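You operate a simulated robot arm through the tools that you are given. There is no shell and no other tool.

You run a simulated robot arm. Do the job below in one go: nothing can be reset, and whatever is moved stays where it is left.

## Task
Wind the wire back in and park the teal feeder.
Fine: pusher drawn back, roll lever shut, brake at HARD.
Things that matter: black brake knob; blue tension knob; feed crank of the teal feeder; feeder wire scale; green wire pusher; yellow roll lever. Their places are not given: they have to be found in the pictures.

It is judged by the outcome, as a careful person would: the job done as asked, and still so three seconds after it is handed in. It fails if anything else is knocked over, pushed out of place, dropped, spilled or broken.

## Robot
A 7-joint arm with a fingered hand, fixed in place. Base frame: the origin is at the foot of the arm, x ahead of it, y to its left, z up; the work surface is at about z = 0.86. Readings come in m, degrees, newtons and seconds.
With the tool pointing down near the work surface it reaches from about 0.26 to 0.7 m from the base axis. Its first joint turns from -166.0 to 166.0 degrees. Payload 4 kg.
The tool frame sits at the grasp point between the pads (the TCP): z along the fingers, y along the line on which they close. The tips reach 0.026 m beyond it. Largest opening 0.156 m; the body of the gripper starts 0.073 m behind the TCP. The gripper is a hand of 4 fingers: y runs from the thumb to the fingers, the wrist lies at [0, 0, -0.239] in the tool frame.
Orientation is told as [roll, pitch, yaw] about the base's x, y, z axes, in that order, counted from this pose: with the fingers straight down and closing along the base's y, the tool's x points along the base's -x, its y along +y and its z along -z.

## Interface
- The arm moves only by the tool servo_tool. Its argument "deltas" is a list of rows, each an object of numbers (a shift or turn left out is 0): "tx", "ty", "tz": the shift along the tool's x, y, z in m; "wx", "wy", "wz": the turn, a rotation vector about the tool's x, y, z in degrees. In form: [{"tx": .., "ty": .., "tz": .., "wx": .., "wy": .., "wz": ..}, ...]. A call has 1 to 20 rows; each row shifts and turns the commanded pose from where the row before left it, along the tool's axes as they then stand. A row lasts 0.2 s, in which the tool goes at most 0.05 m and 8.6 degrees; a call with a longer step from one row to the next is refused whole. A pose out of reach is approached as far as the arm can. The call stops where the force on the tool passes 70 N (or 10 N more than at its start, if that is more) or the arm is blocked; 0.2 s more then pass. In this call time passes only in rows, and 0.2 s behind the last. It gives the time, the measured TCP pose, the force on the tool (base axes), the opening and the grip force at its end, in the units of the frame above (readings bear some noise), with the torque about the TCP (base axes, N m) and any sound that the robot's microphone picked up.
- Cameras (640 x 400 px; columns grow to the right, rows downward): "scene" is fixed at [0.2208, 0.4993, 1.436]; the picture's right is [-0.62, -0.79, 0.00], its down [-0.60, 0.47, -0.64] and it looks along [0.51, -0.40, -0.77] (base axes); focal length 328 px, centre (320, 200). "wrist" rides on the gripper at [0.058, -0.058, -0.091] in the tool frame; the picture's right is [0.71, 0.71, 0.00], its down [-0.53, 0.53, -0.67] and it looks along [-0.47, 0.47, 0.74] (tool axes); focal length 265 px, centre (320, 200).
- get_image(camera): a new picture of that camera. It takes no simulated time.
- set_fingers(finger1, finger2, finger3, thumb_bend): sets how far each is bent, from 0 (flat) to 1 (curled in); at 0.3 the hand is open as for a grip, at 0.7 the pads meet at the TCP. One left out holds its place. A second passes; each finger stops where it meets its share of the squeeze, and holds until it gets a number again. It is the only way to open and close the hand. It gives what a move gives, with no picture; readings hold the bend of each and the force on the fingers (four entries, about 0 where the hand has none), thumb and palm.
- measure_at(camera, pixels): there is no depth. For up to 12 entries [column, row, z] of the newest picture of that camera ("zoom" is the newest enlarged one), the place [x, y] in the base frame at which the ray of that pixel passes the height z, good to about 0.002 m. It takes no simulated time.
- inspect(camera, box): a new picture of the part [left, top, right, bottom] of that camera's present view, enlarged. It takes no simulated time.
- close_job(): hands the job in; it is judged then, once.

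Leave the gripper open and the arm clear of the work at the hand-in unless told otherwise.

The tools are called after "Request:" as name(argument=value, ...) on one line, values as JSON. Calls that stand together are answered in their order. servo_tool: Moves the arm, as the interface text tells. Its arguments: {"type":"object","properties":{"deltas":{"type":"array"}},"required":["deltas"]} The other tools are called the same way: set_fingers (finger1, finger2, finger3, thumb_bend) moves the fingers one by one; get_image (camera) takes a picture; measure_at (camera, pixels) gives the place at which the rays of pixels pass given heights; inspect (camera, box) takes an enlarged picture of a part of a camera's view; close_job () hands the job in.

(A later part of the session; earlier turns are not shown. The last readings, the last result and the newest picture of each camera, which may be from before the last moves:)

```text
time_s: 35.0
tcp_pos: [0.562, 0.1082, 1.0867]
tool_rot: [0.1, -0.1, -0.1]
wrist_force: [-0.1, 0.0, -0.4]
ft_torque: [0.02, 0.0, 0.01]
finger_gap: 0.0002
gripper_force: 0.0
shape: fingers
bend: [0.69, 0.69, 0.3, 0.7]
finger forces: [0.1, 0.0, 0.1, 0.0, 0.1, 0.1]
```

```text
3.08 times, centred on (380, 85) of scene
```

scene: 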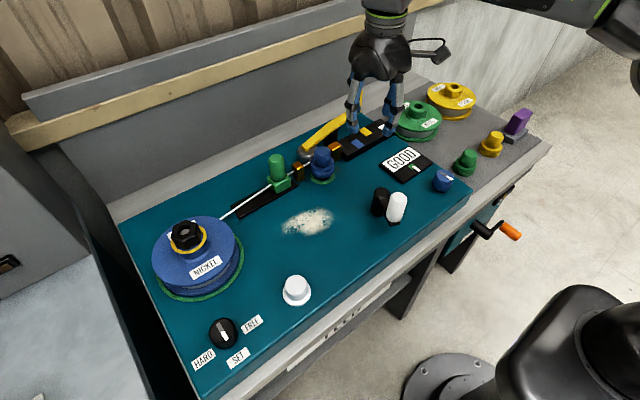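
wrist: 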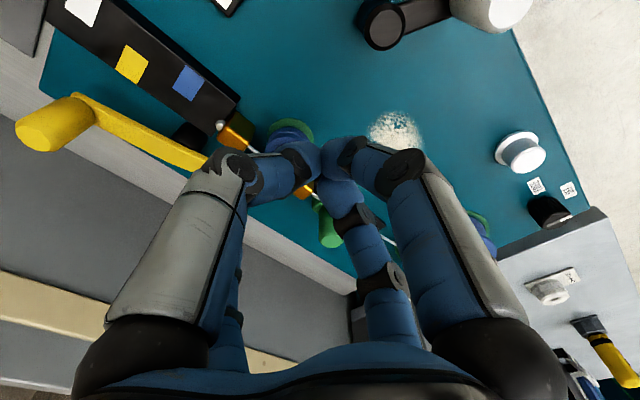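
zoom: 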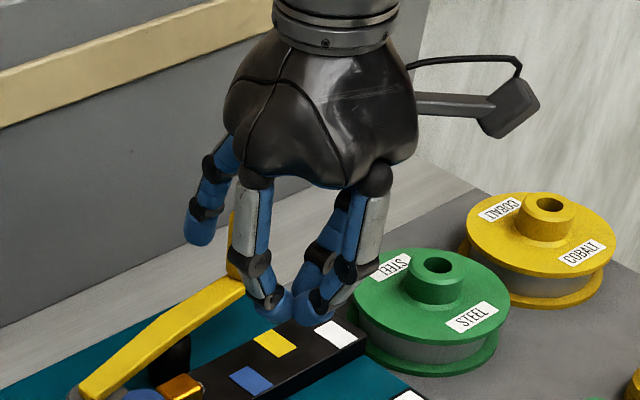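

I check where finger3's tip is: scene pixel about (341,98).

Request:
measure_at(camera="scene", pixels=[[341, 98, 1.06], [341, 98, 1.07], [341, 98, 1.08], [388, 121, 1.06], [388, 121, 1.05], [381, 119, 1.06]])

Request:
inspect(camera="scene", box=[325, 50, 365, 110])

```text
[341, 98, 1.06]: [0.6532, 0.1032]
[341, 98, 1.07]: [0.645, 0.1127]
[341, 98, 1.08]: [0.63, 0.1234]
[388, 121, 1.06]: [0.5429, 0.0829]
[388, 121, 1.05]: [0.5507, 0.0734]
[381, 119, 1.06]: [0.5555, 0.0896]
```

```text
6.67 times, centred on (345, 80) of scene
```

zoom: 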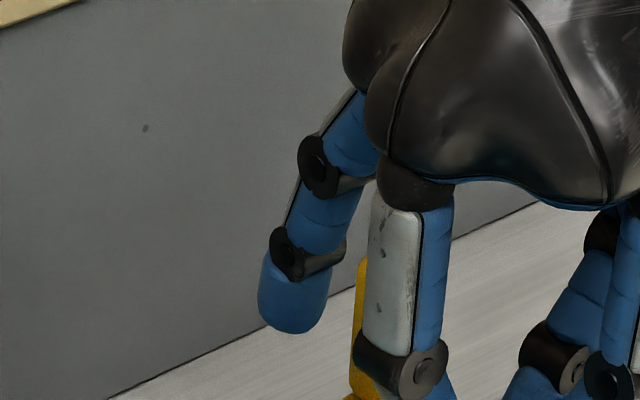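

Finger3's tip is about 0.088 m out from the TCP and at z ≈ TCP − 0.025. I move to above the start point (0.602, 0.203, 1.04).

Request:
servo_tool(deltas=[{"tx": -0.014, "ty": 0.032}, {"tx": -0.013, "ty": 0.032}, {"tx": -0.013, "ty": 0.031, "tz": 0.02}, {"tz": 0.027}])

Request:
get_image(camera="wrist")

Request:
get_image(camera="scene")

Request:
inspect(camera="scene", box=[240, 60, 400, 200])

```text
time_s: 36.0
tcp_pos: [0.6016, 0.2016, 1.0389]
tool_rot: [-0.1, 0.1, -0.1]
wrist_force: [0.0, -0.6, -0.2]
ft_torque: [-0.02, 0.0, 0.01]
finger_gap: 0.0
gripper_force: 0.1
shape: fingers
bend: [0.69, 0.69, 0.3, 0.7]
finger forces: [0.1, 0.0, 0.0, 0.0, 0.1, 0.1]
```

```text
taken
```

wrist: 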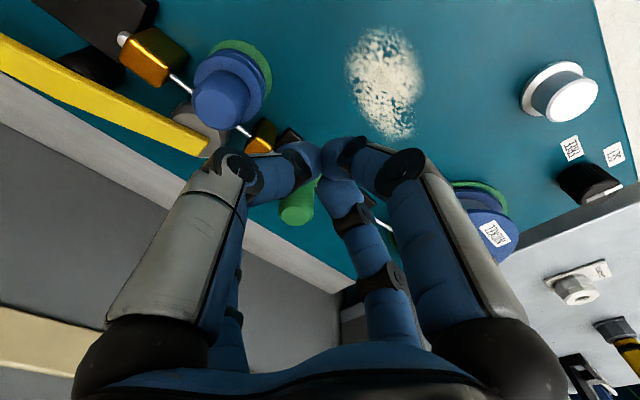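

```text
taken
```

scene: 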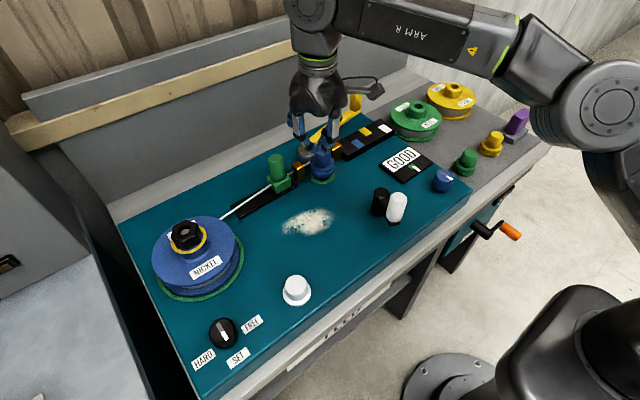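

```text
2.86 times, centred on (320, 130) of scene
```

zoom: 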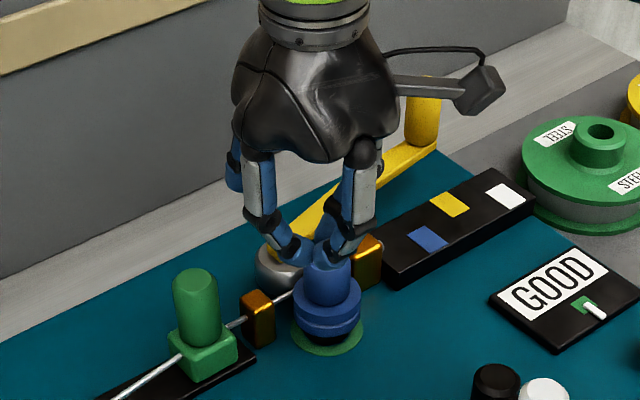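

Finger3 stands over the gap between the guide and the pusher handle. I descend to TCP z≈0.945 (tip ≈0.92) step by step.

Request:
servo_tool(deltas=[{"tz": 0.03}, {"tz": 0.03}, {"tz": 0.02}, {"tz": 0.014}])

Request:
get_image(camera="wrist")

Request:
inspect(camera="scene", box=[230, 90, 370, 210])

```text
time_s: 37.0
tcp_pos: [0.6033, 0.2029, 0.946]
tool_rot: [0.0, 0.0, -0.1]
wrist_force: [-0.3, 0.1, 0.8]
ft_torque: [0.0, 0.0, 0.0]
finger_gap: 0.0001
gripper_force: 0.1
shape: fingers
bend: [0.69, 0.69, 0.3, 0.7]
finger forces: [0.0, 0.0, 0.0, 0.1, 0.0, 0.0]
```

```text
taken
```

wrist: 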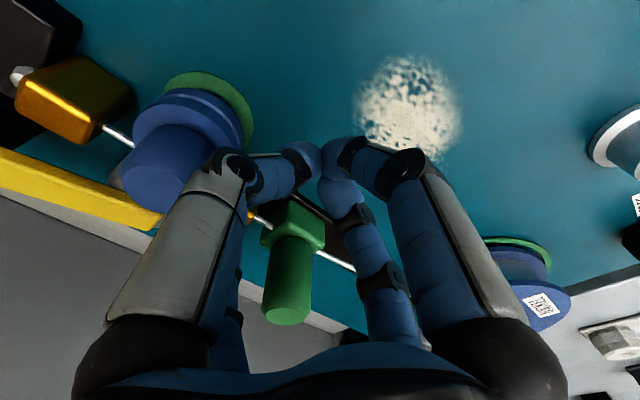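

```text
3.33 times, centred on (300, 150) of scene
```

zoom: 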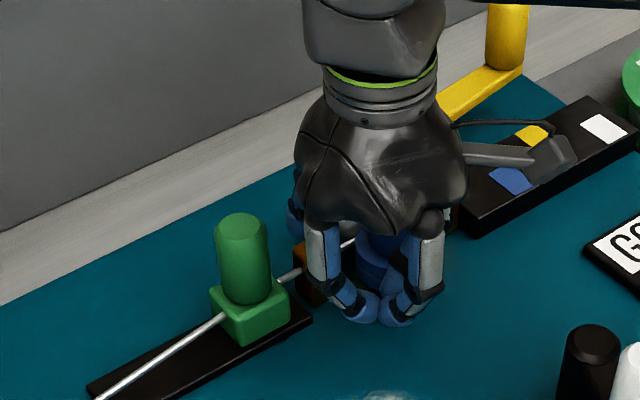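

Nothing touched. I push slowly in +y, first 0.05 m.

Request:
servo_tool(deltas=[{"ty": 0.01}, {"ty": 0.01}, {"ty": 0.01}, {"ty": 0.01}, {"ty": 0.01}])

Request:
get_image(camera="wrist")

Request:
inspect(camera="scene", box=[210, 90, 350, 210])

```text
time_s: 38.2
tcp_pos: [0.6039, 0.2489, 0.9459]
tool_rot: [-0.2, -0.1, -0.5]
wrist_force: [-1.6, -26.3, 0.9]
ft_torque: [0.34, -0.08, -2.02]
finger_gap: 0.0001
gripper_force: 12.8
shape: fingers
bend: [0.69, 0.69, 0.32, 0.7]
finger forces: [0.1, 0.0, 25.2, 0.0, 0.0, 0.0]
```

```text
taken
```

wrist: 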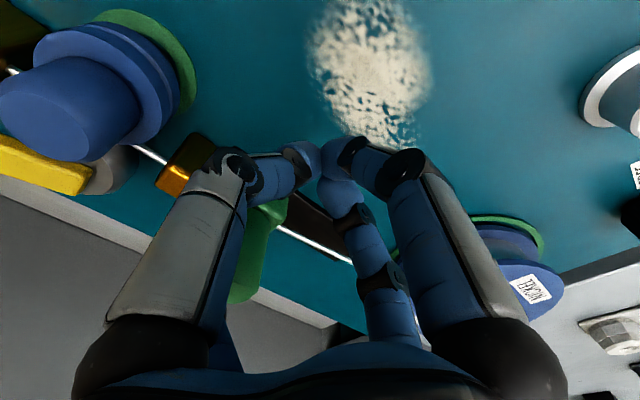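

```text
3.33 times, centred on (280, 150) of scene
```

zoom: 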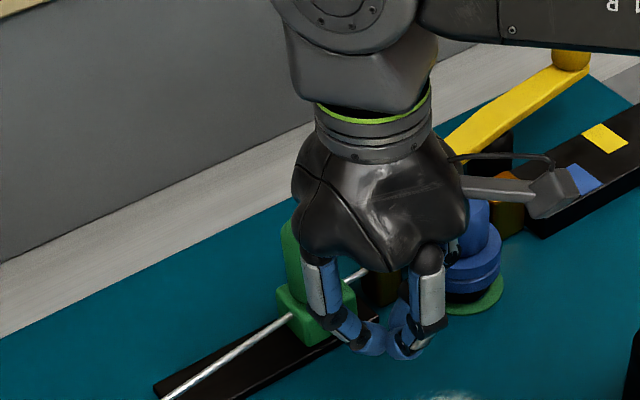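

The pusher did not move though finger3 pressed with 25 N: it seems held while the rolls grip the wire. I back off rather than force it, and look.

Request:
servo_tool(deltas=[{"ty": -0.015}, {"ty": -0.015}, {"ty": -0.012}, {"tz": -0.04}, {"tz": -0.045}])

Request:
get_image(camera="scene")

Request:
get_image(camera="wrist")

Request:
inspect(camera="scene", box=[215, 140, 345, 230])

```text
time_s: 39.4
tcp_pos: [0.6009, 0.2122, 1.0296]
tool_rot: [0.0, 0.0, 0.0]
wrist_force: [-0.7, 1.1, 0.7]
ft_torque: [0.0, 0.02, 0.06]
finger_gap: 0.0001
gripper_force: 0.1
shape: fingers
bend: [0.69, 0.69, 0.3, 0.7]
finger forces: [0.1, 0.0, 0.0, 0.0, 0.0, 0.0]
```

```text
taken
```

scene: 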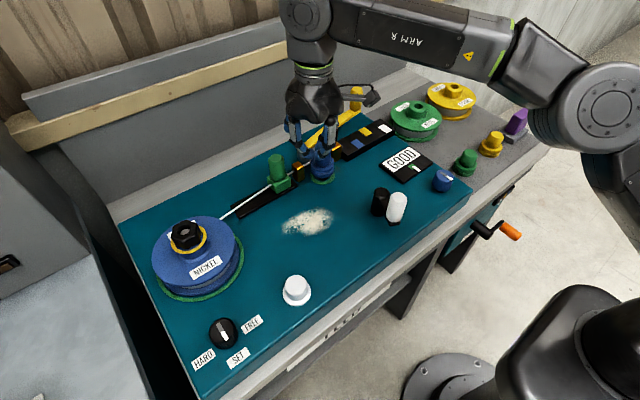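

```text
taken
```

wrist: 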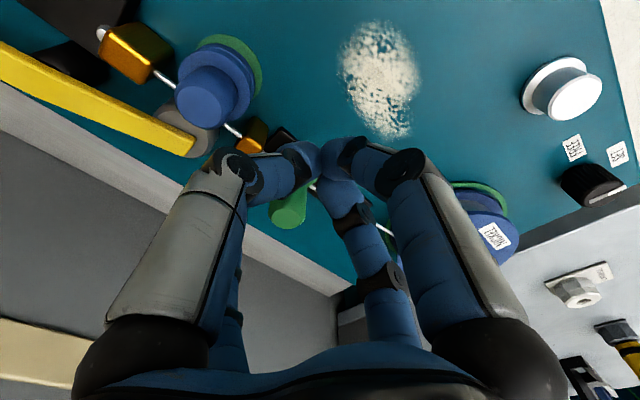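

```text
4.44 times, centred on (280, 185) of scene
```

zoom: 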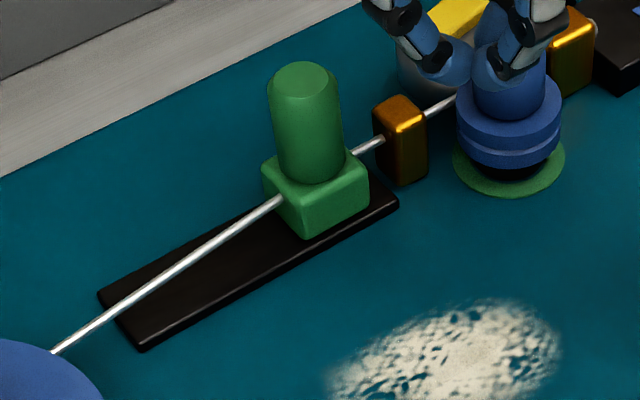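

The pusher is just where it was. The rolls must be opened first: the lever's roller end must swing away from the wire, so its handle must come toward me (−x). I raise the hand, move to (0.60, −0.04, 1.10) and tilt it 30° outward to reach the lever handle.

Request:
servo_tool(deltas=[{"tz": -0.04}, {"tz": -0.03}, {"ty": -0.045}, {"ty": -0.045}, {"ty": -0.045}, {"ty": -0.045}, {"ty": -0.045}, {"ty": -0.03}, {"wy": -7.5}, {"wy": -7.5}, {"wy": -7.5}, {"wy": -7.5}])

Request:
set_fingers(finger1=0.45, finger2=0.4, finger3=0.3, thumb_bend=0.4)

Request:
get_image(camera="wrist")

Request:
get_image(camera="scene")

```text
time_s: 42.0
tcp_pos: [0.5953, -0.0469, 1.0948]
tool_rot: [0.0, -30.1, -0.1]
wrist_force: [-0.4, -0.4, 0.4]
ft_torque: [0.03, 0.0, 0.0]
finger_gap: 0.0
gripper_force: 0.0
shape: fingers
bend: [0.69, 0.69, 0.3, 0.7]
finger forces: [0.0, 0.0, 0.1, 0.1, 0.1, 0.0]
out of reach, approached as far as the arm can: row 2
```

```text
time_s: 43.0
tcp_pos: [0.5939, -0.0465, 1.0947]
tool_rot: [0.1, -30.1, -0.1]
wrist_force: [0.2, 0.9, 0.1]
ft_torque: [0.04, 0.01, -0.04]
finger_gap: 0.0721
gripper_force: 0.0
shape: fingers
bend: [0.45, 0.4, 0.3, 0.4]
finger forces: [0.0, 0.1, 0.1, 0.0, 0.0, 0.0]
```

```text
taken
```

wrist: 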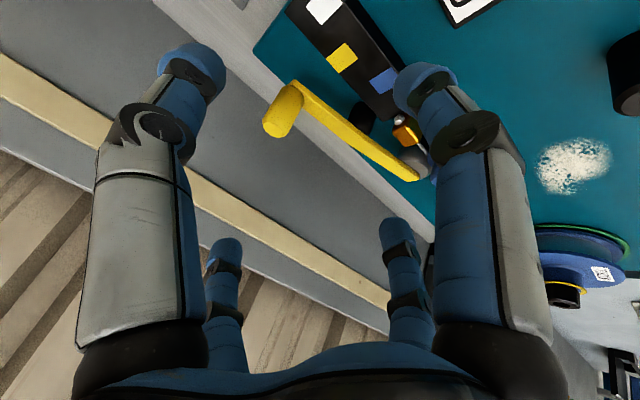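

```text
taken
```

scene: 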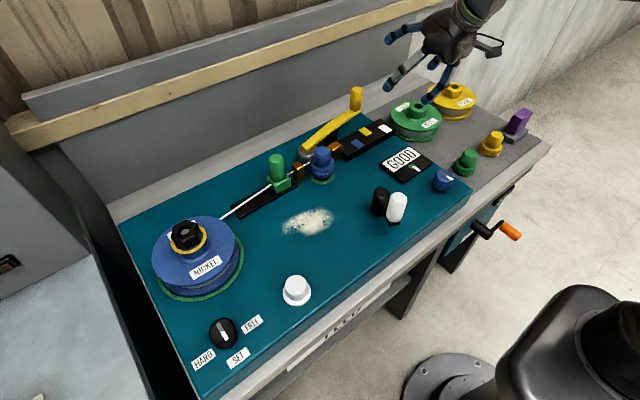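

I see the lever in the wrist view, handle top near (277,125). I enlarge both views to triangulate.

Request:
inspect(camera="wrist", box=[250, 60, 430, 190])

Request:
inspect(camera="scene", box=[290, 75, 390, 165])

```text
3.08 times, centred on (340, 125) of wrist
```

zoom: 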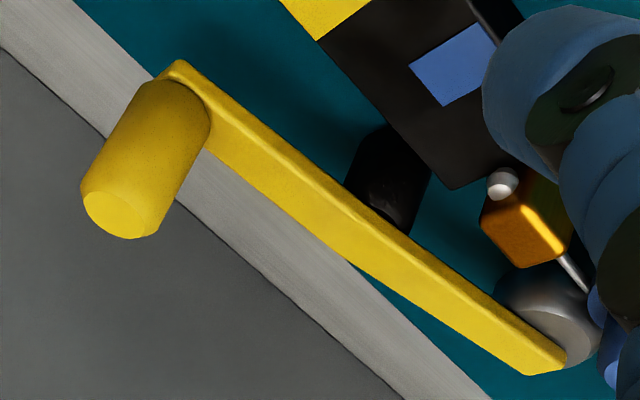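

```text
4.44 times, centred on (340, 120) of scene
```

zoom: 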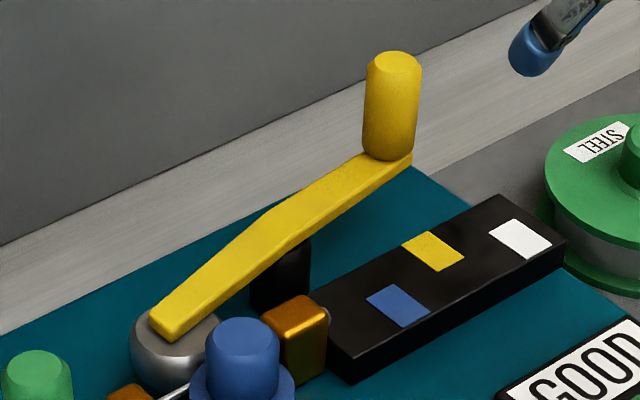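

Request:
measure_at(camera="wrist", pixels=[[273.4, 129.9, 0.97], [273.4, 129.9, 0.98], [273.4, 129.9, 0.99], [293.9, 92.5, 0.92], [293.9, 92.5, 0.93], [410, 178, 0.91], [410, 178, 0.92], [360, 110, 0.865], [343, 137, 0.92]])

Request:
measure_at(camera="scene", pixels=[[357.3, 89.6, 0.97], [357.3, 89.6, 0.98], [357.3, 89.6, 0.99], [355.8, 109.9, 0.92], [355.8, 109.9, 0.93], [306, 146, 0.91], [306, 146, 0.92], [331, 144.3, 0.865], [331, 123, 0.92], [338, 138, 0.865]])

```text
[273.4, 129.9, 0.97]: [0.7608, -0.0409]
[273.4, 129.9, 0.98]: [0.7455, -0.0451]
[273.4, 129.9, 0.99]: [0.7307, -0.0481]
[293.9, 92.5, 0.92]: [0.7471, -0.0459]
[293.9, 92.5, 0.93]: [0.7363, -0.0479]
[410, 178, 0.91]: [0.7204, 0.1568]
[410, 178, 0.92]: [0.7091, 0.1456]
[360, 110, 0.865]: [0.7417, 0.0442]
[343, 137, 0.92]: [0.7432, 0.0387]
```

```text
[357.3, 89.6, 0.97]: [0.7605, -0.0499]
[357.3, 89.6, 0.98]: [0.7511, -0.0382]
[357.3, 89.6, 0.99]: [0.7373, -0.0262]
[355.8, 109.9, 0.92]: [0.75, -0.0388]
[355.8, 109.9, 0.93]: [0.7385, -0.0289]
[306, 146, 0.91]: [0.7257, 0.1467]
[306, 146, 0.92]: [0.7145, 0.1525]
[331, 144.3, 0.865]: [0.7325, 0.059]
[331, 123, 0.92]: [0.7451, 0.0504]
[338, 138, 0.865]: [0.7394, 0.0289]
```

Handle ≈ (0.750, −0.043), z 0.92–0.978; pivot ≈ (0.744, 0.045); roller end ≈ (0.721, 0.152). I check how far the backboard is before reaching beyond the handle.

Request:
measure_at(camera="scene", pixels=[[313, 109.6, 0.86], [360, 88, 0.86], [385, 78, 0.86], [265, 132, 0.86]])

Request:
measure_at(camera="wrist", pixels=[[260, 120, 0.86], [330, 200, 0.86]])

```text
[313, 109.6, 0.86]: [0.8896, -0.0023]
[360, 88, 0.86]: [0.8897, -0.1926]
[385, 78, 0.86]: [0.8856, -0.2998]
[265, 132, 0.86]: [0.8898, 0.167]
```

```text
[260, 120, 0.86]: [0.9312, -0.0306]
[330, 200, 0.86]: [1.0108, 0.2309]
```

The backboard stands at x≈0.89, enough room. I bend finger3 to 0.42 and go to the pre-grasp point (0.70, −0.043, 1.05) along the tilted axis.

Request:
set_fingers(finger1=0.5, finger2=0.45, finger3=0.42, thumb_bend=0.45)

Request:
servo_tool(deltas=[{"tx": -0.023, "ty": 0.001, "tz": 0.031}, {"tx": -0.023, "ty": 0.001, "tz": 0.031}, {"tx": -0.023, "ty": 0.0015, "tz": 0.031}])

Request:
get_image(camera="wrist")

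Request:
get_image(camera="scene")

```text
time_s: 44.0
tcp_pos: [0.5946, -0.0457, 1.0952]
tool_rot: [-0.1, -30.0, -0.1]
wrist_force: [0.0, -0.7, 0.8]
ft_torque: [0.01, -0.01, -0.02]
finger_gap: 0.059
gripper_force: 0.0
shape: fingers
bend: [0.5, 0.45, 0.42, 0.45]
finger forces: [0.0, 0.1, 0.0, 0.1, 0.1, 0.0]
```

```text
time_s: 44.8
tcp_pos: [0.7016, -0.0442, 1.05]
tool_rot: [0.0, -30.2, -0.2]
wrist_force: [-0.5, 0.3, 0.1]
ft_torque: [-0.01, -0.01, -0.03]
finger_gap: 0.0586
gripper_force: 0.1
shape: fingers
bend: [0.5, 0.45, 0.42, 0.45]
finger forces: [0.1, 0.1, 0.0, 0.1, 0.0, 0.1]
```

```text
taken
```

wrist: 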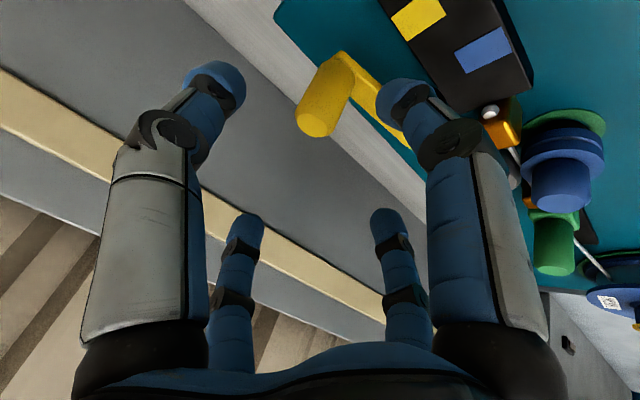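

```text
taken
```

scene: 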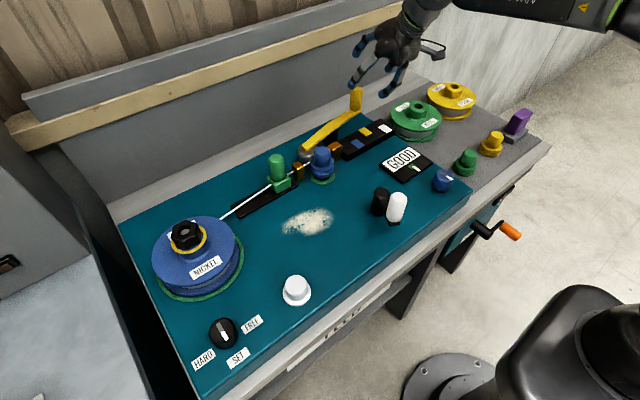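

Well lined up. I approach 0.10 m along the tilted tool axis, so the handle comes between the fingers.

Request:
servo_tool(deltas=[{"tz": 0.03}, {"tz": 0.03}, {"tz": 0.02}, {"tz": 0.018}])

Request:
get_image(camera="wrist")

Request:
inspect(camera="scene", box=[290, 40, 450, 170])

```text
time_s: 45.8
tcp_pos: [0.7508, -0.0428, 0.9652]
tool_rot: [0.1, -30.1, -0.1]
wrist_force: [0.5, 0.1, 0.3]
ft_torque: [0.04, 0.02, 0.02]
finger_gap: 0.0589
gripper_force: 0.0
shape: fingers
bend: [0.5, 0.45, 0.42, 0.45]
finger forces: [0.0, 0.1, 0.0, 0.1, 0.1, 0.0]
```

```text
taken
```

wrist: 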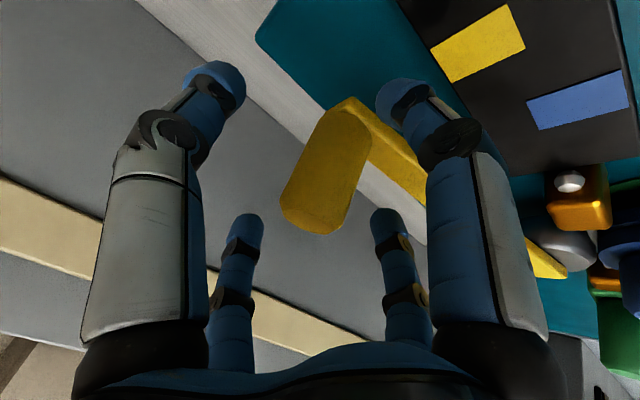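

```text
3.08 times, centred on (370, 105) of scene
```

zoom: 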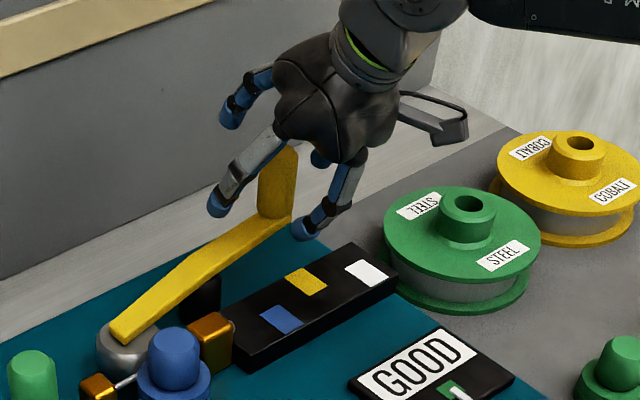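

The yellow handle is between the fingers. I close them gently onto it.

Request:
set_fingers(finger1=0.62, finger2=0.64, finger3=0.66, thumb_bend=0.64)

Request:
get_image(camera="wrist")

Request:
inspect(camera="scene", box=[290, 40, 450, 170])

```text
time_s: 46.8
tcp_pos: [0.7496, -0.0432, 0.965]
tool_rot: [0.0, -30.0, -0.2]
wrist_force: [-3.5, 0.2, -2.9]
ft_torque: [0.01, 0.19, 0.06]
finger_gap: 0.024
gripper_force: 5.1
shape: fingers
bend: [0.57, 0.62, 0.64, 0.63]
finger forces: [5.2, 1.4, 2.0, 0.0, 0.8, 0.0]
```

```text
taken
```

wrist: 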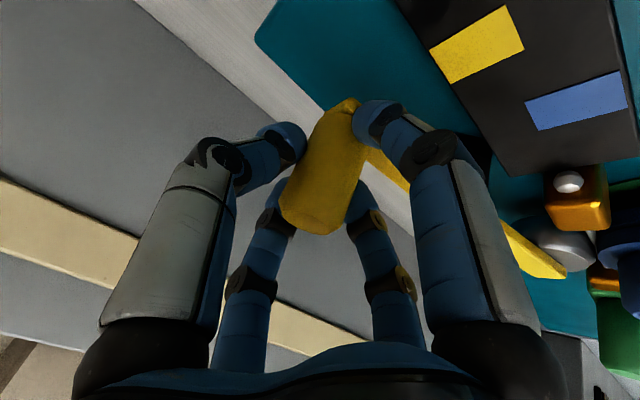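

```text
3.08 times, centred on (370, 105) of scene
```

zoom: 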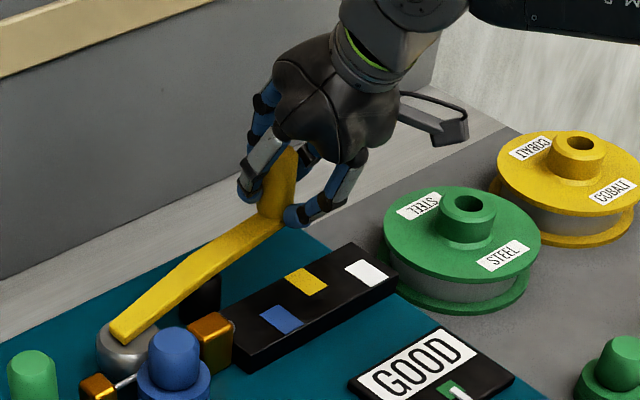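

The handle is held (1–5 N per finger). I pull it toward −x along its arc, 10° first, and read the force.

Request:
servo_tool(deltas=[{"tx": 0.00333, "tz": -0.0019}, {"tx": 0.00333, "tz": -0.0019}, {"tx": 0.00333, "tz": -0.0019, "ty": 0.0003}, {"tx": 0.00333, "tz": -0.0019, "ty": 0.0003}])

Request:
get_image(camera="wrist")

Request:
inspect(camera="scene", box=[290, 40, 450, 170])

```text
time_s: 47.8
tcp_pos: [0.7346, -0.0415, 0.9632]
tool_rot: [0.0, -30.1, -0.1]
wrist_force: [2.8, -3.4, -1.9]
ft_torque: [-0.03, 0.07, -0.07]
finger_gap: 0.0218
gripper_force: 4.7
shape: fingers
bend: [0.59, 0.63, 0.63, 0.63]
finger forces: [2.4, 1.3, 4.0, 0.0, 2.6, 0.1]
```

```text
taken
```

wrist: 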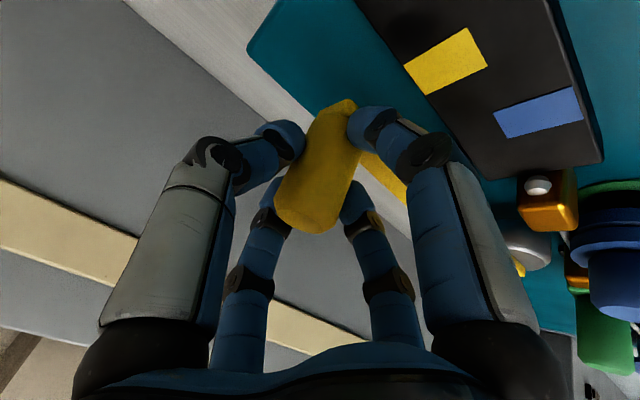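

```text
3.08 times, centred on (370, 105) of scene
```

zoom: 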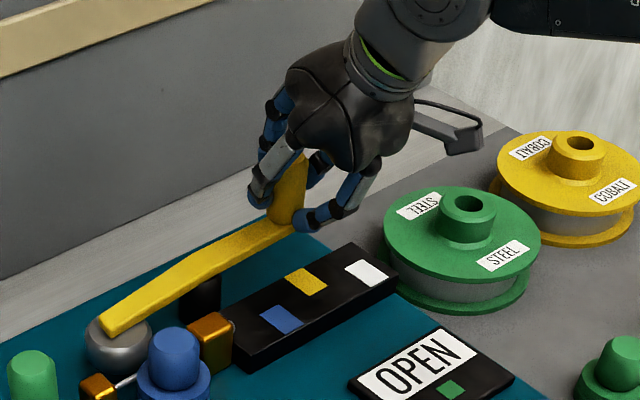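

The gauge now reads OPEN and the gray roller has moved off the wire. Low force. I swing on another 15°.

Request:
servo_tool(deltas=[{"tx": 0.0033, "tz": -0.0019, "ty": 0.0006}, {"tx": 0.0033, "tz": -0.0019, "ty": 0.0006}, {"tx": 0.00325, "tz": -0.0019, "ty": 0.0009}, {"tx": 0.00325, "tz": -0.0019, "ty": 0.0009}, {"tx": 0.0032, "tz": -0.0018, "ty": 0.0012}, {"tx": 0.0032, "tz": -0.0018, "ty": 0.0013}])

Request:
get_image(camera="wrist")

Request:
inspect(camera="scene", box=[290, 40, 450, 170])

```text
time_s: 49.2
tcp_pos: [0.7131, -0.039, 0.9658]
tool_rot: [0.0, -29.9, -0.1]
wrist_force: [0.8, -10.2, 1.0]
ft_torque: [-0.19, 0.06, -0.22]
finger_gap: 0.0208
gripper_force: 6.5
shape: fingers
bend: [0.6, 0.64, 0.62, 0.62]
finger forces: [1.0, 0.0, 5.4, 0.0, 6.1, 0.0]
```

```text
taken
```

wrist: 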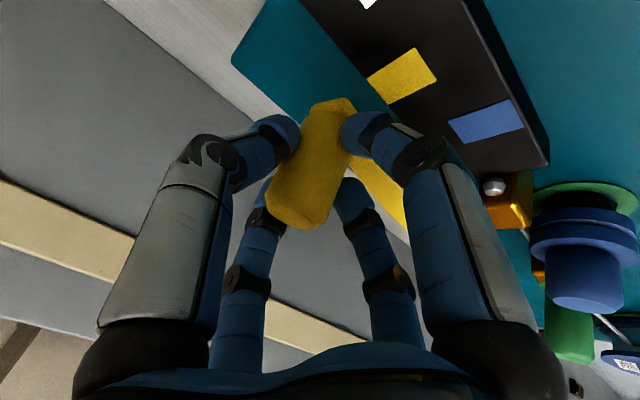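

```text
3.08 times, centred on (370, 105) of scene
```

zoom: 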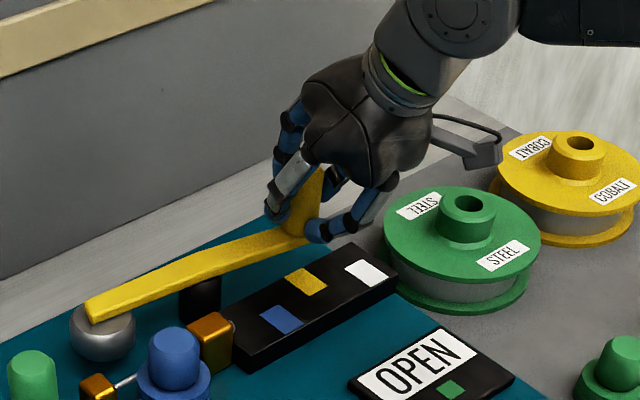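

The lever is open by some 25°, gauge OPEN. I release the handle and retreat along the tool axis.

Request:
set_fingers(finger1=0.5, finger2=0.45, finger3=0.42, thumb_bend=0.45)

Request:
servo_tool(deltas=[{"tz": -0.03}, {"tz": -0.04}, {"tz": -0.04}])

Request:
get_image(camera="wrist")

Request:
get_image(camera="scene")

Request:
inspect(camera="scene", box=[280, 75, 420, 195])

```text
time_s: 50.2
tcp_pos: [0.7125, -0.0358, 0.9651]
tool_rot: [0.0, -30.0, -0.1]
wrist_force: [0.2, -0.2, 0.4]
ft_torque: [0.02, 0.02, 0.0]
finger_gap: 0.0578
gripper_force: 0.1
shape: fingers
bend: [0.5, 0.45, 0.42, 0.45]
finger forces: [0.0, 0.1, 0.0, 0.0, 0.0, 0.1]
```

```text
time_s: 51.0
tcp_pos: [0.6569, -0.0375, 1.0615]
tool_rot: [0.0, -30.0, 0.0]
wrist_force: [-0.1, -1.2, 0.4]
ft_torque: [0.0, 0.0, -0.02]
finger_gap: 0.0581
gripper_force: 0.1
shape: fingers
bend: [0.5, 0.45, 0.42, 0.45]
finger forces: [0.1, 0.1, 0.0, 0.0, 0.0, 0.0]
```

```text
taken
```

wrist: 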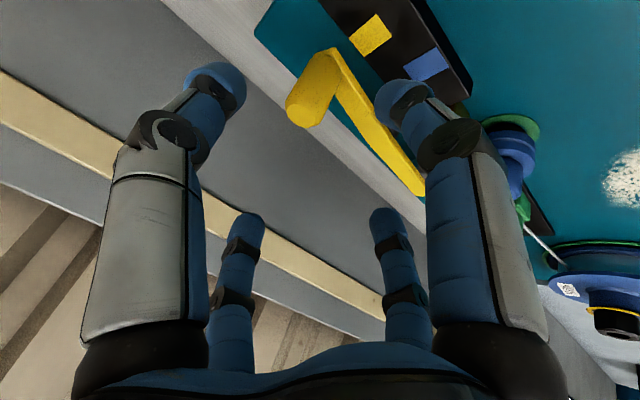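

```text
taken
```

scene: 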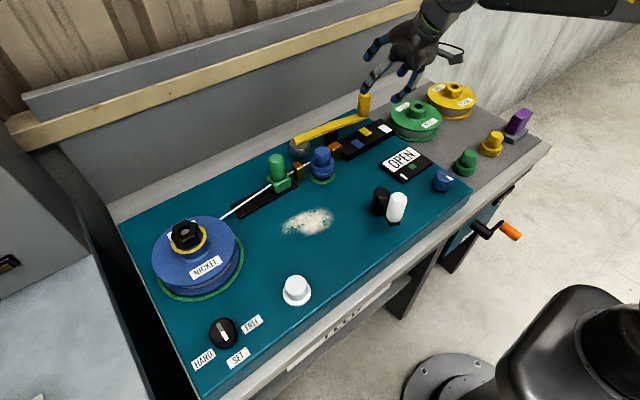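

```text
3.33 times, centred on (350, 135) of scene
```

zoom: 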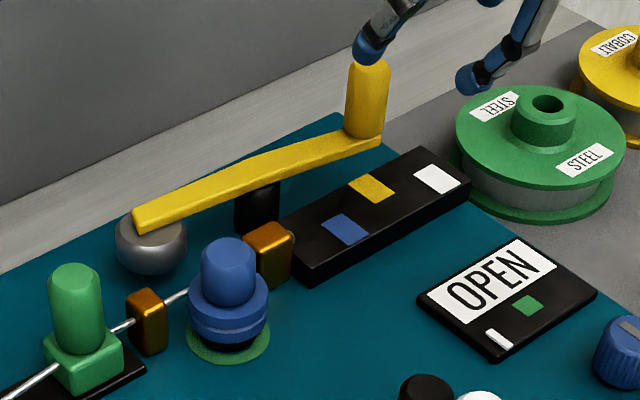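

The lever stays open on its own. I go back, untilt, and return above the pusher's front side at (0.602, 0.203, 1.045) with the pushing finger set.

Request:
servo_tool(deltas=[{"tx": 0.027, "tz": -0.01}, {"tx": 0.0274, "tz": -0.0098}, {"wy": 7.5}, {"wy": 7.5}, {"wy": 7.5}, {"wy": 7.5}, {"ty": 0.04}, {"ty": 0.04}, {"ty": 0.04}, {"ty": 0.04}, {"ty": 0.04}, {"ty": 0.038}])

Request:
set_fingers(finger1=0.7, finger2=0.7, finger3=0.3, thumb_bend=0.7)

Request:
get_image(camera="scene")

```text
time_s: 53.6
tcp_pos: [0.6015, 0.2009, 1.0508]
tool_rot: [0.0, -0.1, -0.1]
wrist_force: [-0.8, -1.2, 0.0]
ft_torque: [0.0, 0.0, -0.01]
finger_gap: 0.0579
gripper_force: 0.1
shape: fingers
bend: [0.5, 0.45, 0.42, 0.45]
finger forces: [0.1, 0.0, 0.0, 0.0, 0.0, 0.0]
```

```text
time_s: 54.6
tcp_pos: [0.6005, 0.2016, 1.05]
tool_rot: [0.0, 0.0, 0.0]
wrist_force: [-0.4, 0.5, 1.1]
ft_torque: [0.01, -0.04, 0.02]
finger_gap: 0.0
gripper_force: 0.0
shape: fingers
bend: [0.7, 0.69, 0.3, 0.69]
finger forces: [0.0, 0.0, 0.0, 0.0, 0.1, 0.0]
```

```text
taken
```

scene: 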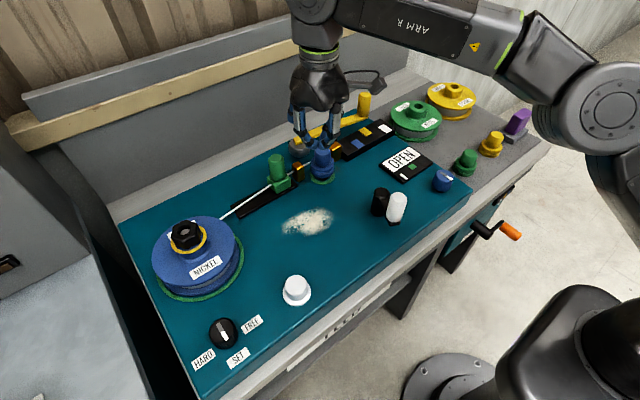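

Same place as before. I descend to z≈0.946 and push in +y with small steps, watching the force.

Request:
servo_tool(deltas=[{"tz": 0.035}, {"tz": 0.035}, {"tz": 0.02}, {"tz": 0.014}, {"ty": 0.01}, {"ty": 0.01}, {"ty": 0.01}])

Request:
inspect(camera="scene", box=[210, 90, 350, 210])

```text
time_s: 56.2
tcp_pos: [0.6022, 0.2309, 0.9448]
tool_rot: [-0.2, 0.0, -0.2]
wrist_force: [-0.6, -3.1, 0.0]
ft_torque: [-0.01, -0.02, -0.21]
finger_gap: 0.0
gripper_force: 1.6
shape: fingers
bend: [0.7, 0.69, 0.3, 0.69]
finger forces: [0.0, 0.0, 2.8, 0.0, 0.0, 0.0]
```

```text
3.33 times, centred on (280, 150) of scene
```

zoom: 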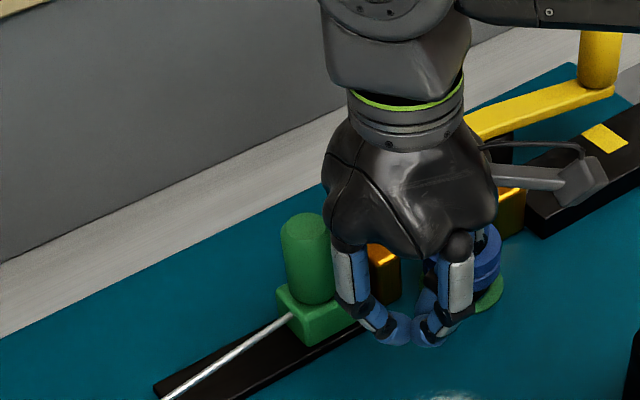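

Contact with 3 N. I push on 0.03 m.

Request:
servo_tool(deltas=[{"ty": 0.008}, {"ty": 0.008}, {"ty": 0.008}, {"ty": 0.008}])

Request:
inspect(camera="scene", box=[210, 90, 350, 210])

Request:
inspect(camera="scene", box=[330, 135, 360, 155])

```text
time_s: 57.2
tcp_pos: [0.6049, 0.2505, 0.9467]
tool_rot: [-0.9, -0.3, -1.3]
wrist_force: [-6.4, -53.9, 10.2]
ft_torque: [0.49, -0.9, -4.12]
finger_gap: 0.0
gripper_force: 27.2
shape: fingers
bend: [0.7, 0.69, 0.34, 0.69]
finger forces: [0.0, 0.0, 54.9, 0.0, 0.1, 0.0]
```

```text
3.33 times, centred on (280, 150) of scene
```

zoom: 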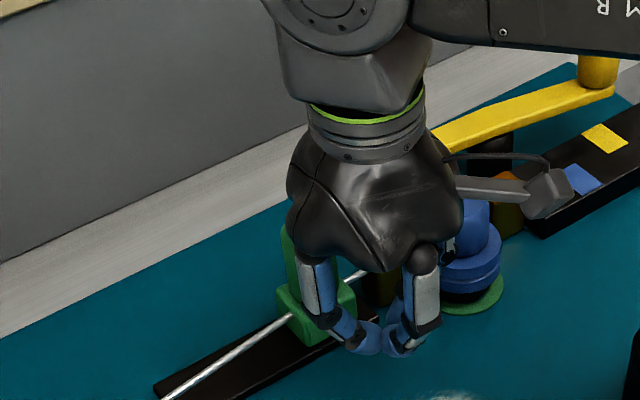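

```text
16.00 times, centred on (345, 145) of scene
```

zoom: 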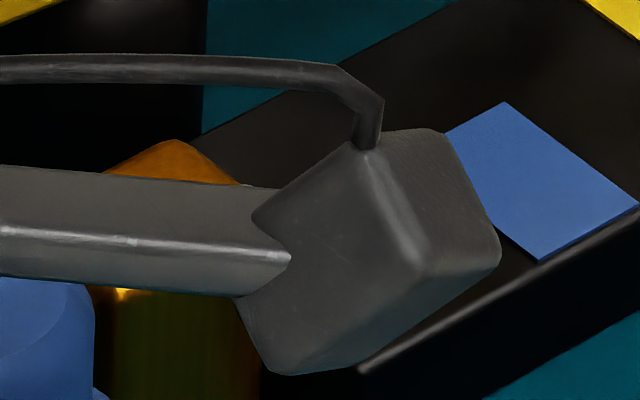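

The pusher is still blocked (54 N). I back off at once and raise the hand, then study the pusher and brake again.

Request:
servo_tool(deltas=[{"ty": -0.015}, {"ty": -0.015}, {"ty": -0.015}, {"tz": -0.04}, {"tz": -0.045}])

Request:
get_image(camera="scene")

Request:
inspect(camera="scene", box=[215, 140, 345, 230])

Request:
inspect(camera="scene", box=[330, 135, 360, 155])

```text
time_s: 58.4
tcp_pos: [0.6012, 0.2203, 1.0317]
tool_rot: [0.1, 0.0, 0.0]
wrist_force: [0.6, -0.5, 0.1]
ft_torque: [-0.01, 0.01, 0.02]
finger_gap: 0.0001
gripper_force: 0.0
shape: fingers
bend: [0.7, 0.69, 0.3, 0.69]
finger forces: [0.1, 0.0, 0.1, 0.1, 0.1, 0.0]
```

```text
taken
```

scene: 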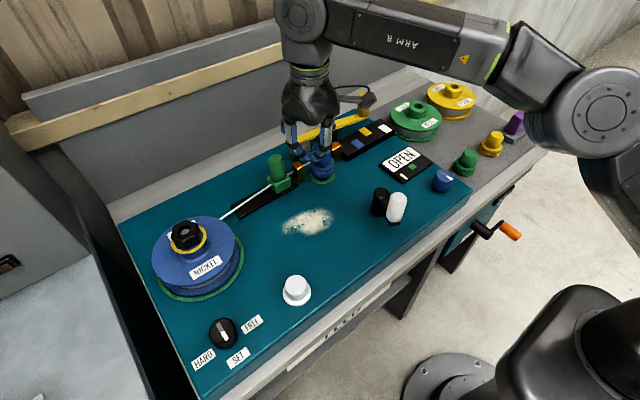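

```text
4.44 times, centred on (280, 185) of scene
```

zoom: 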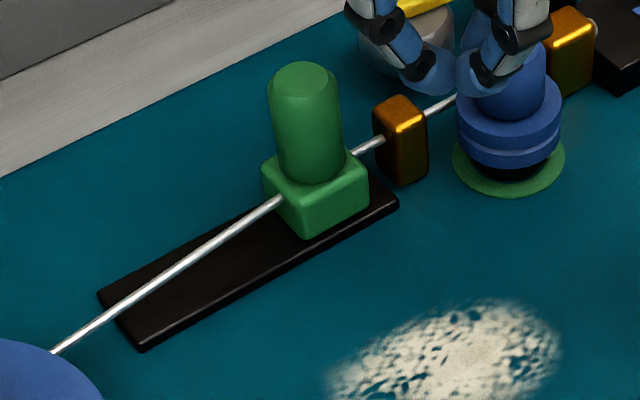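

```text
16.00 times, centred on (345, 145) of scene
```

zoom: 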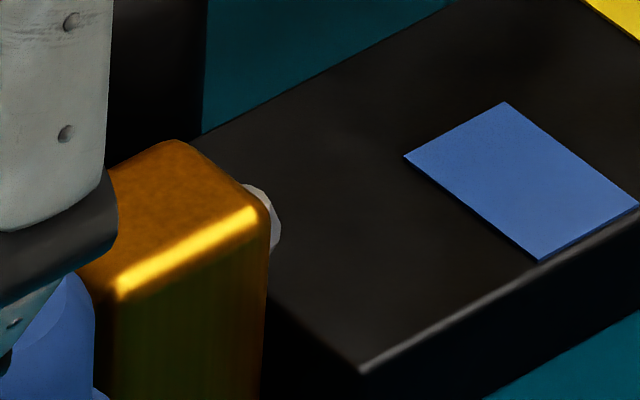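

Nothing changed. With rolls open the pusher must still be held by the wire, i.e. by the spool brake at SET; drawing the wire back needs the spool to be able to turn, so the brake should go to FREE first. I measure the brake knob, its pointer and the labels.

Request:
inspect(camera="scene", box=[180, 300, 280, 380])

Request:
measure_at(camera="scene", pixels=[[223.4, 330.6, 0.89], [223.4, 330.6, 0.9], [223.4, 330.6, 0.88], [203.2, 358.8, 0.866], [238.3, 358.3, 0.866], [252.3, 324.3, 0.866], [227, 339, 0.89], [296, 284, 0.89], [296, 284, 0.9]])

```text
5.00 times, centred on (230, 340) of scene
```

zoom: 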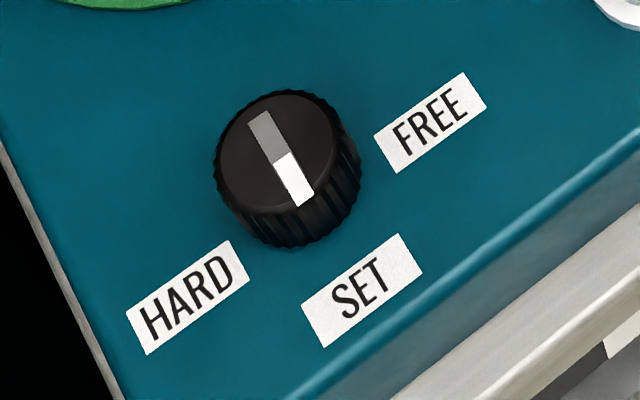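

```text
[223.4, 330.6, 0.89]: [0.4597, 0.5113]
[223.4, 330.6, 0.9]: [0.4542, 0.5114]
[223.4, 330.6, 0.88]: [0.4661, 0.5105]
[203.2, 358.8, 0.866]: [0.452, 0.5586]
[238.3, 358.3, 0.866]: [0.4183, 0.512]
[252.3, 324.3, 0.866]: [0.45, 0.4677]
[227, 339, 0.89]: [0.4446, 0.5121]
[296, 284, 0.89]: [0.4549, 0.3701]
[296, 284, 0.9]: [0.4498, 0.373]
```

The brake knob is at (0.460, 0.511), pointer at SET (−x); HARD lies toward +y, FREE toward −y. Before touching the brake, I check how far the lever really is open, since it may not be at its end yet.

Request:
inspect(camera="scene", box=[290, 75, 390, 165])

Request:
get_image(camera="wrist")

```text
4.44 times, centred on (340, 120) of scene
```

zoom: 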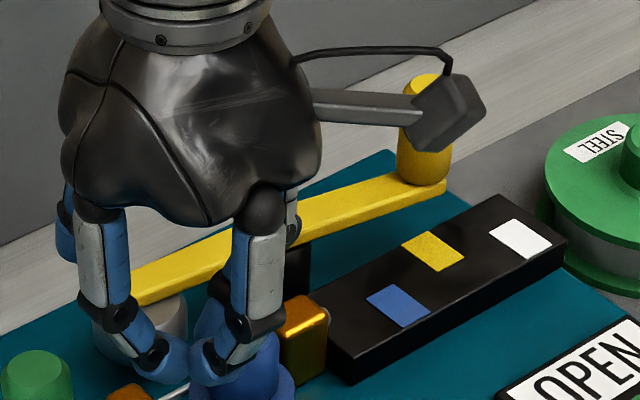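

```text
taken
```

wrist: 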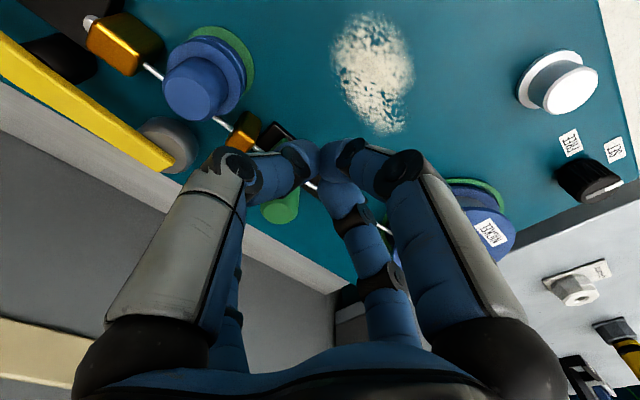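

Request:
measure_at(camera="scene", pixels=[[363.6, 95.5, 0.978], [362.5, 114.4, 0.92], [302, 146, 0.91]])

```text
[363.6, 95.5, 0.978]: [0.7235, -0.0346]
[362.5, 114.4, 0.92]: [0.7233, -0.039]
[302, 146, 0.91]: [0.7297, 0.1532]
```

The lever handle is at (0.7235, −0.038), i.e. opened by about 17°. I go back to it and check whether it opens further: tilt, approach, grip.

Request:
servo_tool(deltas=[{"tz": -0.018}, {"ty": -0.043}, {"ty": -0.043}, {"ty": -0.043}, {"ty": -0.043}, {"ty": -0.043}, {"ty": -0.043}, {"wy": -7.5}, {"wy": -7.5}, {"wy": -7.5}, {"wy": -7.5}])

Request:
set_fingers(finger1=0.5, finger2=0.45, finger3=0.42, thumb_bend=0.45)

Request:
servo_tool(deltas=[{"tx": -0.0314, "tz": 0.0181}, {"tx": -0.0314, "tz": 0.0182}])

Request:
get_image(camera="wrist")

Request:
get_image(camera="scene")

```text
time_s: 60.8
tcp_pos: [0.6012, -0.0399, 1.0479]
tool_rot: [0.1, -30.0, 0.0]
wrist_force: [0.1, -0.3, 0.1]
ft_torque: [-0.01, 0.01, 0.02]
finger_gap: 0.0
gripper_force: 0.1
shape: fingers
bend: [0.69, 0.69, 0.3, 0.69]
finger forces: [0.0, 0.0, 0.0, 0.0, 0.0, 0.0]
```

```text
time_s: 61.8
tcp_pos: [0.601, -0.039, 1.0492]
tool_rot: [0.0, -30.0, -0.1]
wrist_force: [0.0, 0.5, 0.0]
ft_torque: [0.01, 0.0, 0.01]
finger_gap: 0.0582
gripper_force: 0.1
shape: fingers
bend: [0.5, 0.45, 0.42, 0.45]
finger forces: [0.0, 0.0, 0.0, 0.0, 0.0, 0.0]
```

```text
time_s: 62.4
tcp_pos: [0.6723, -0.0392, 1.0495]
tool_rot: [0.0, -30.1, 0.0]
wrist_force: [0.3, 0.7, 0.5]
ft_torque: [0.0, 0.03, 0.0]
finger_gap: 0.0581
gripper_force: 0.1
shape: fingers
bend: [0.5, 0.45, 0.42, 0.45]
finger forces: [0.1, 0.0, 0.0, 0.1, 0.1, 0.0]
```

```text
taken
```

wrist: 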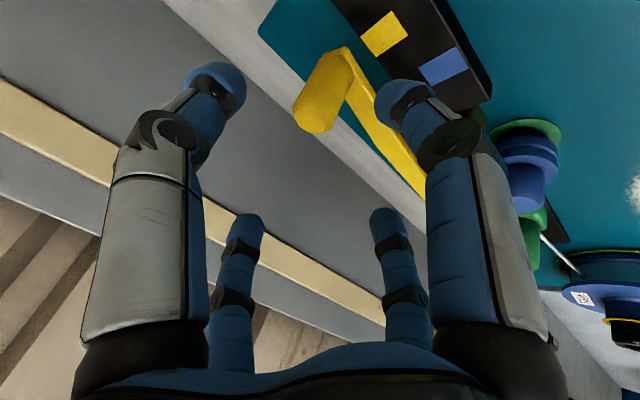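

```text
taken
```

scene: 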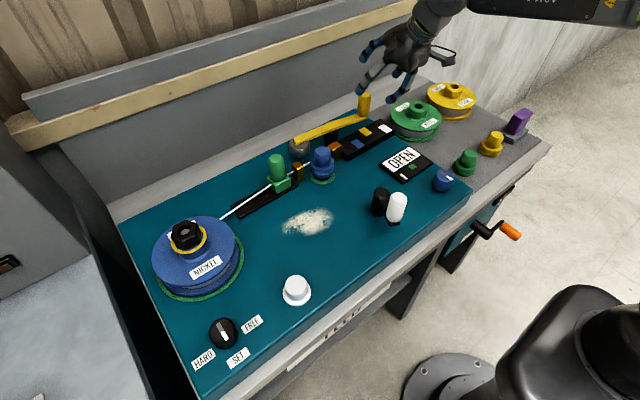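

Lined up as before. I approach 0.098 m and grip.

Request:
servo_tool(deltas=[{"tz": 0.03}, {"tz": 0.03}, {"tz": 0.02}, {"tz": 0.018}])

Request:
set_fingers(finger1=0.6, finger2=0.63, finger3=0.68, thumb_bend=0.63)

Request:
get_image(camera="wrist")

```text
time_s: 63.4
tcp_pos: [0.7208, -0.0396, 0.9639]
tool_rot: [0.0, -30.0, -0.1]
wrist_force: [-0.4, -0.1, 0.1]
ft_torque: [0.06, 0.01, 0.01]
finger_gap: 0.0579
gripper_force: 0.0
shape: fingers
bend: [0.5, 0.45, 0.42, 0.45]
finger forces: [0.0, 0.0, 0.0, 0.0, 0.1, 0.0]
```

```text
time_s: 64.4
tcp_pos: [0.7215, -0.04, 0.9643]
tool_rot: [0.0, -30.0, 0.0]
wrist_force: [0.3, -1.4, -3.5]
ft_torque: [-0.01, 0.09, 0.01]
finger_gap: 0.0276
gripper_force: 3.6
shape: fingers
bend: [0.56, 0.63, 0.65, 0.62]
finger forces: [3.2, 0.0, 2.6, 0.0, 1.2, 0.0]
```

```text
taken
```

wrist: 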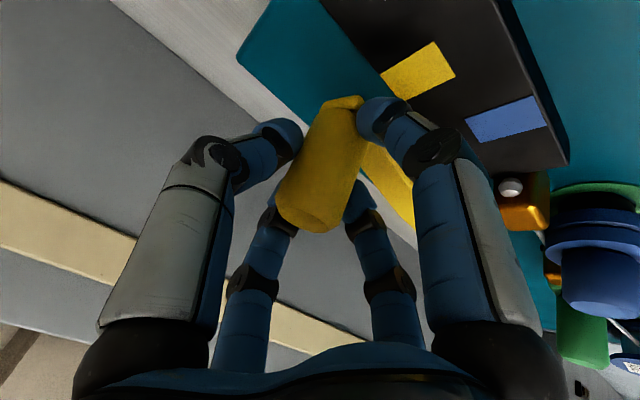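

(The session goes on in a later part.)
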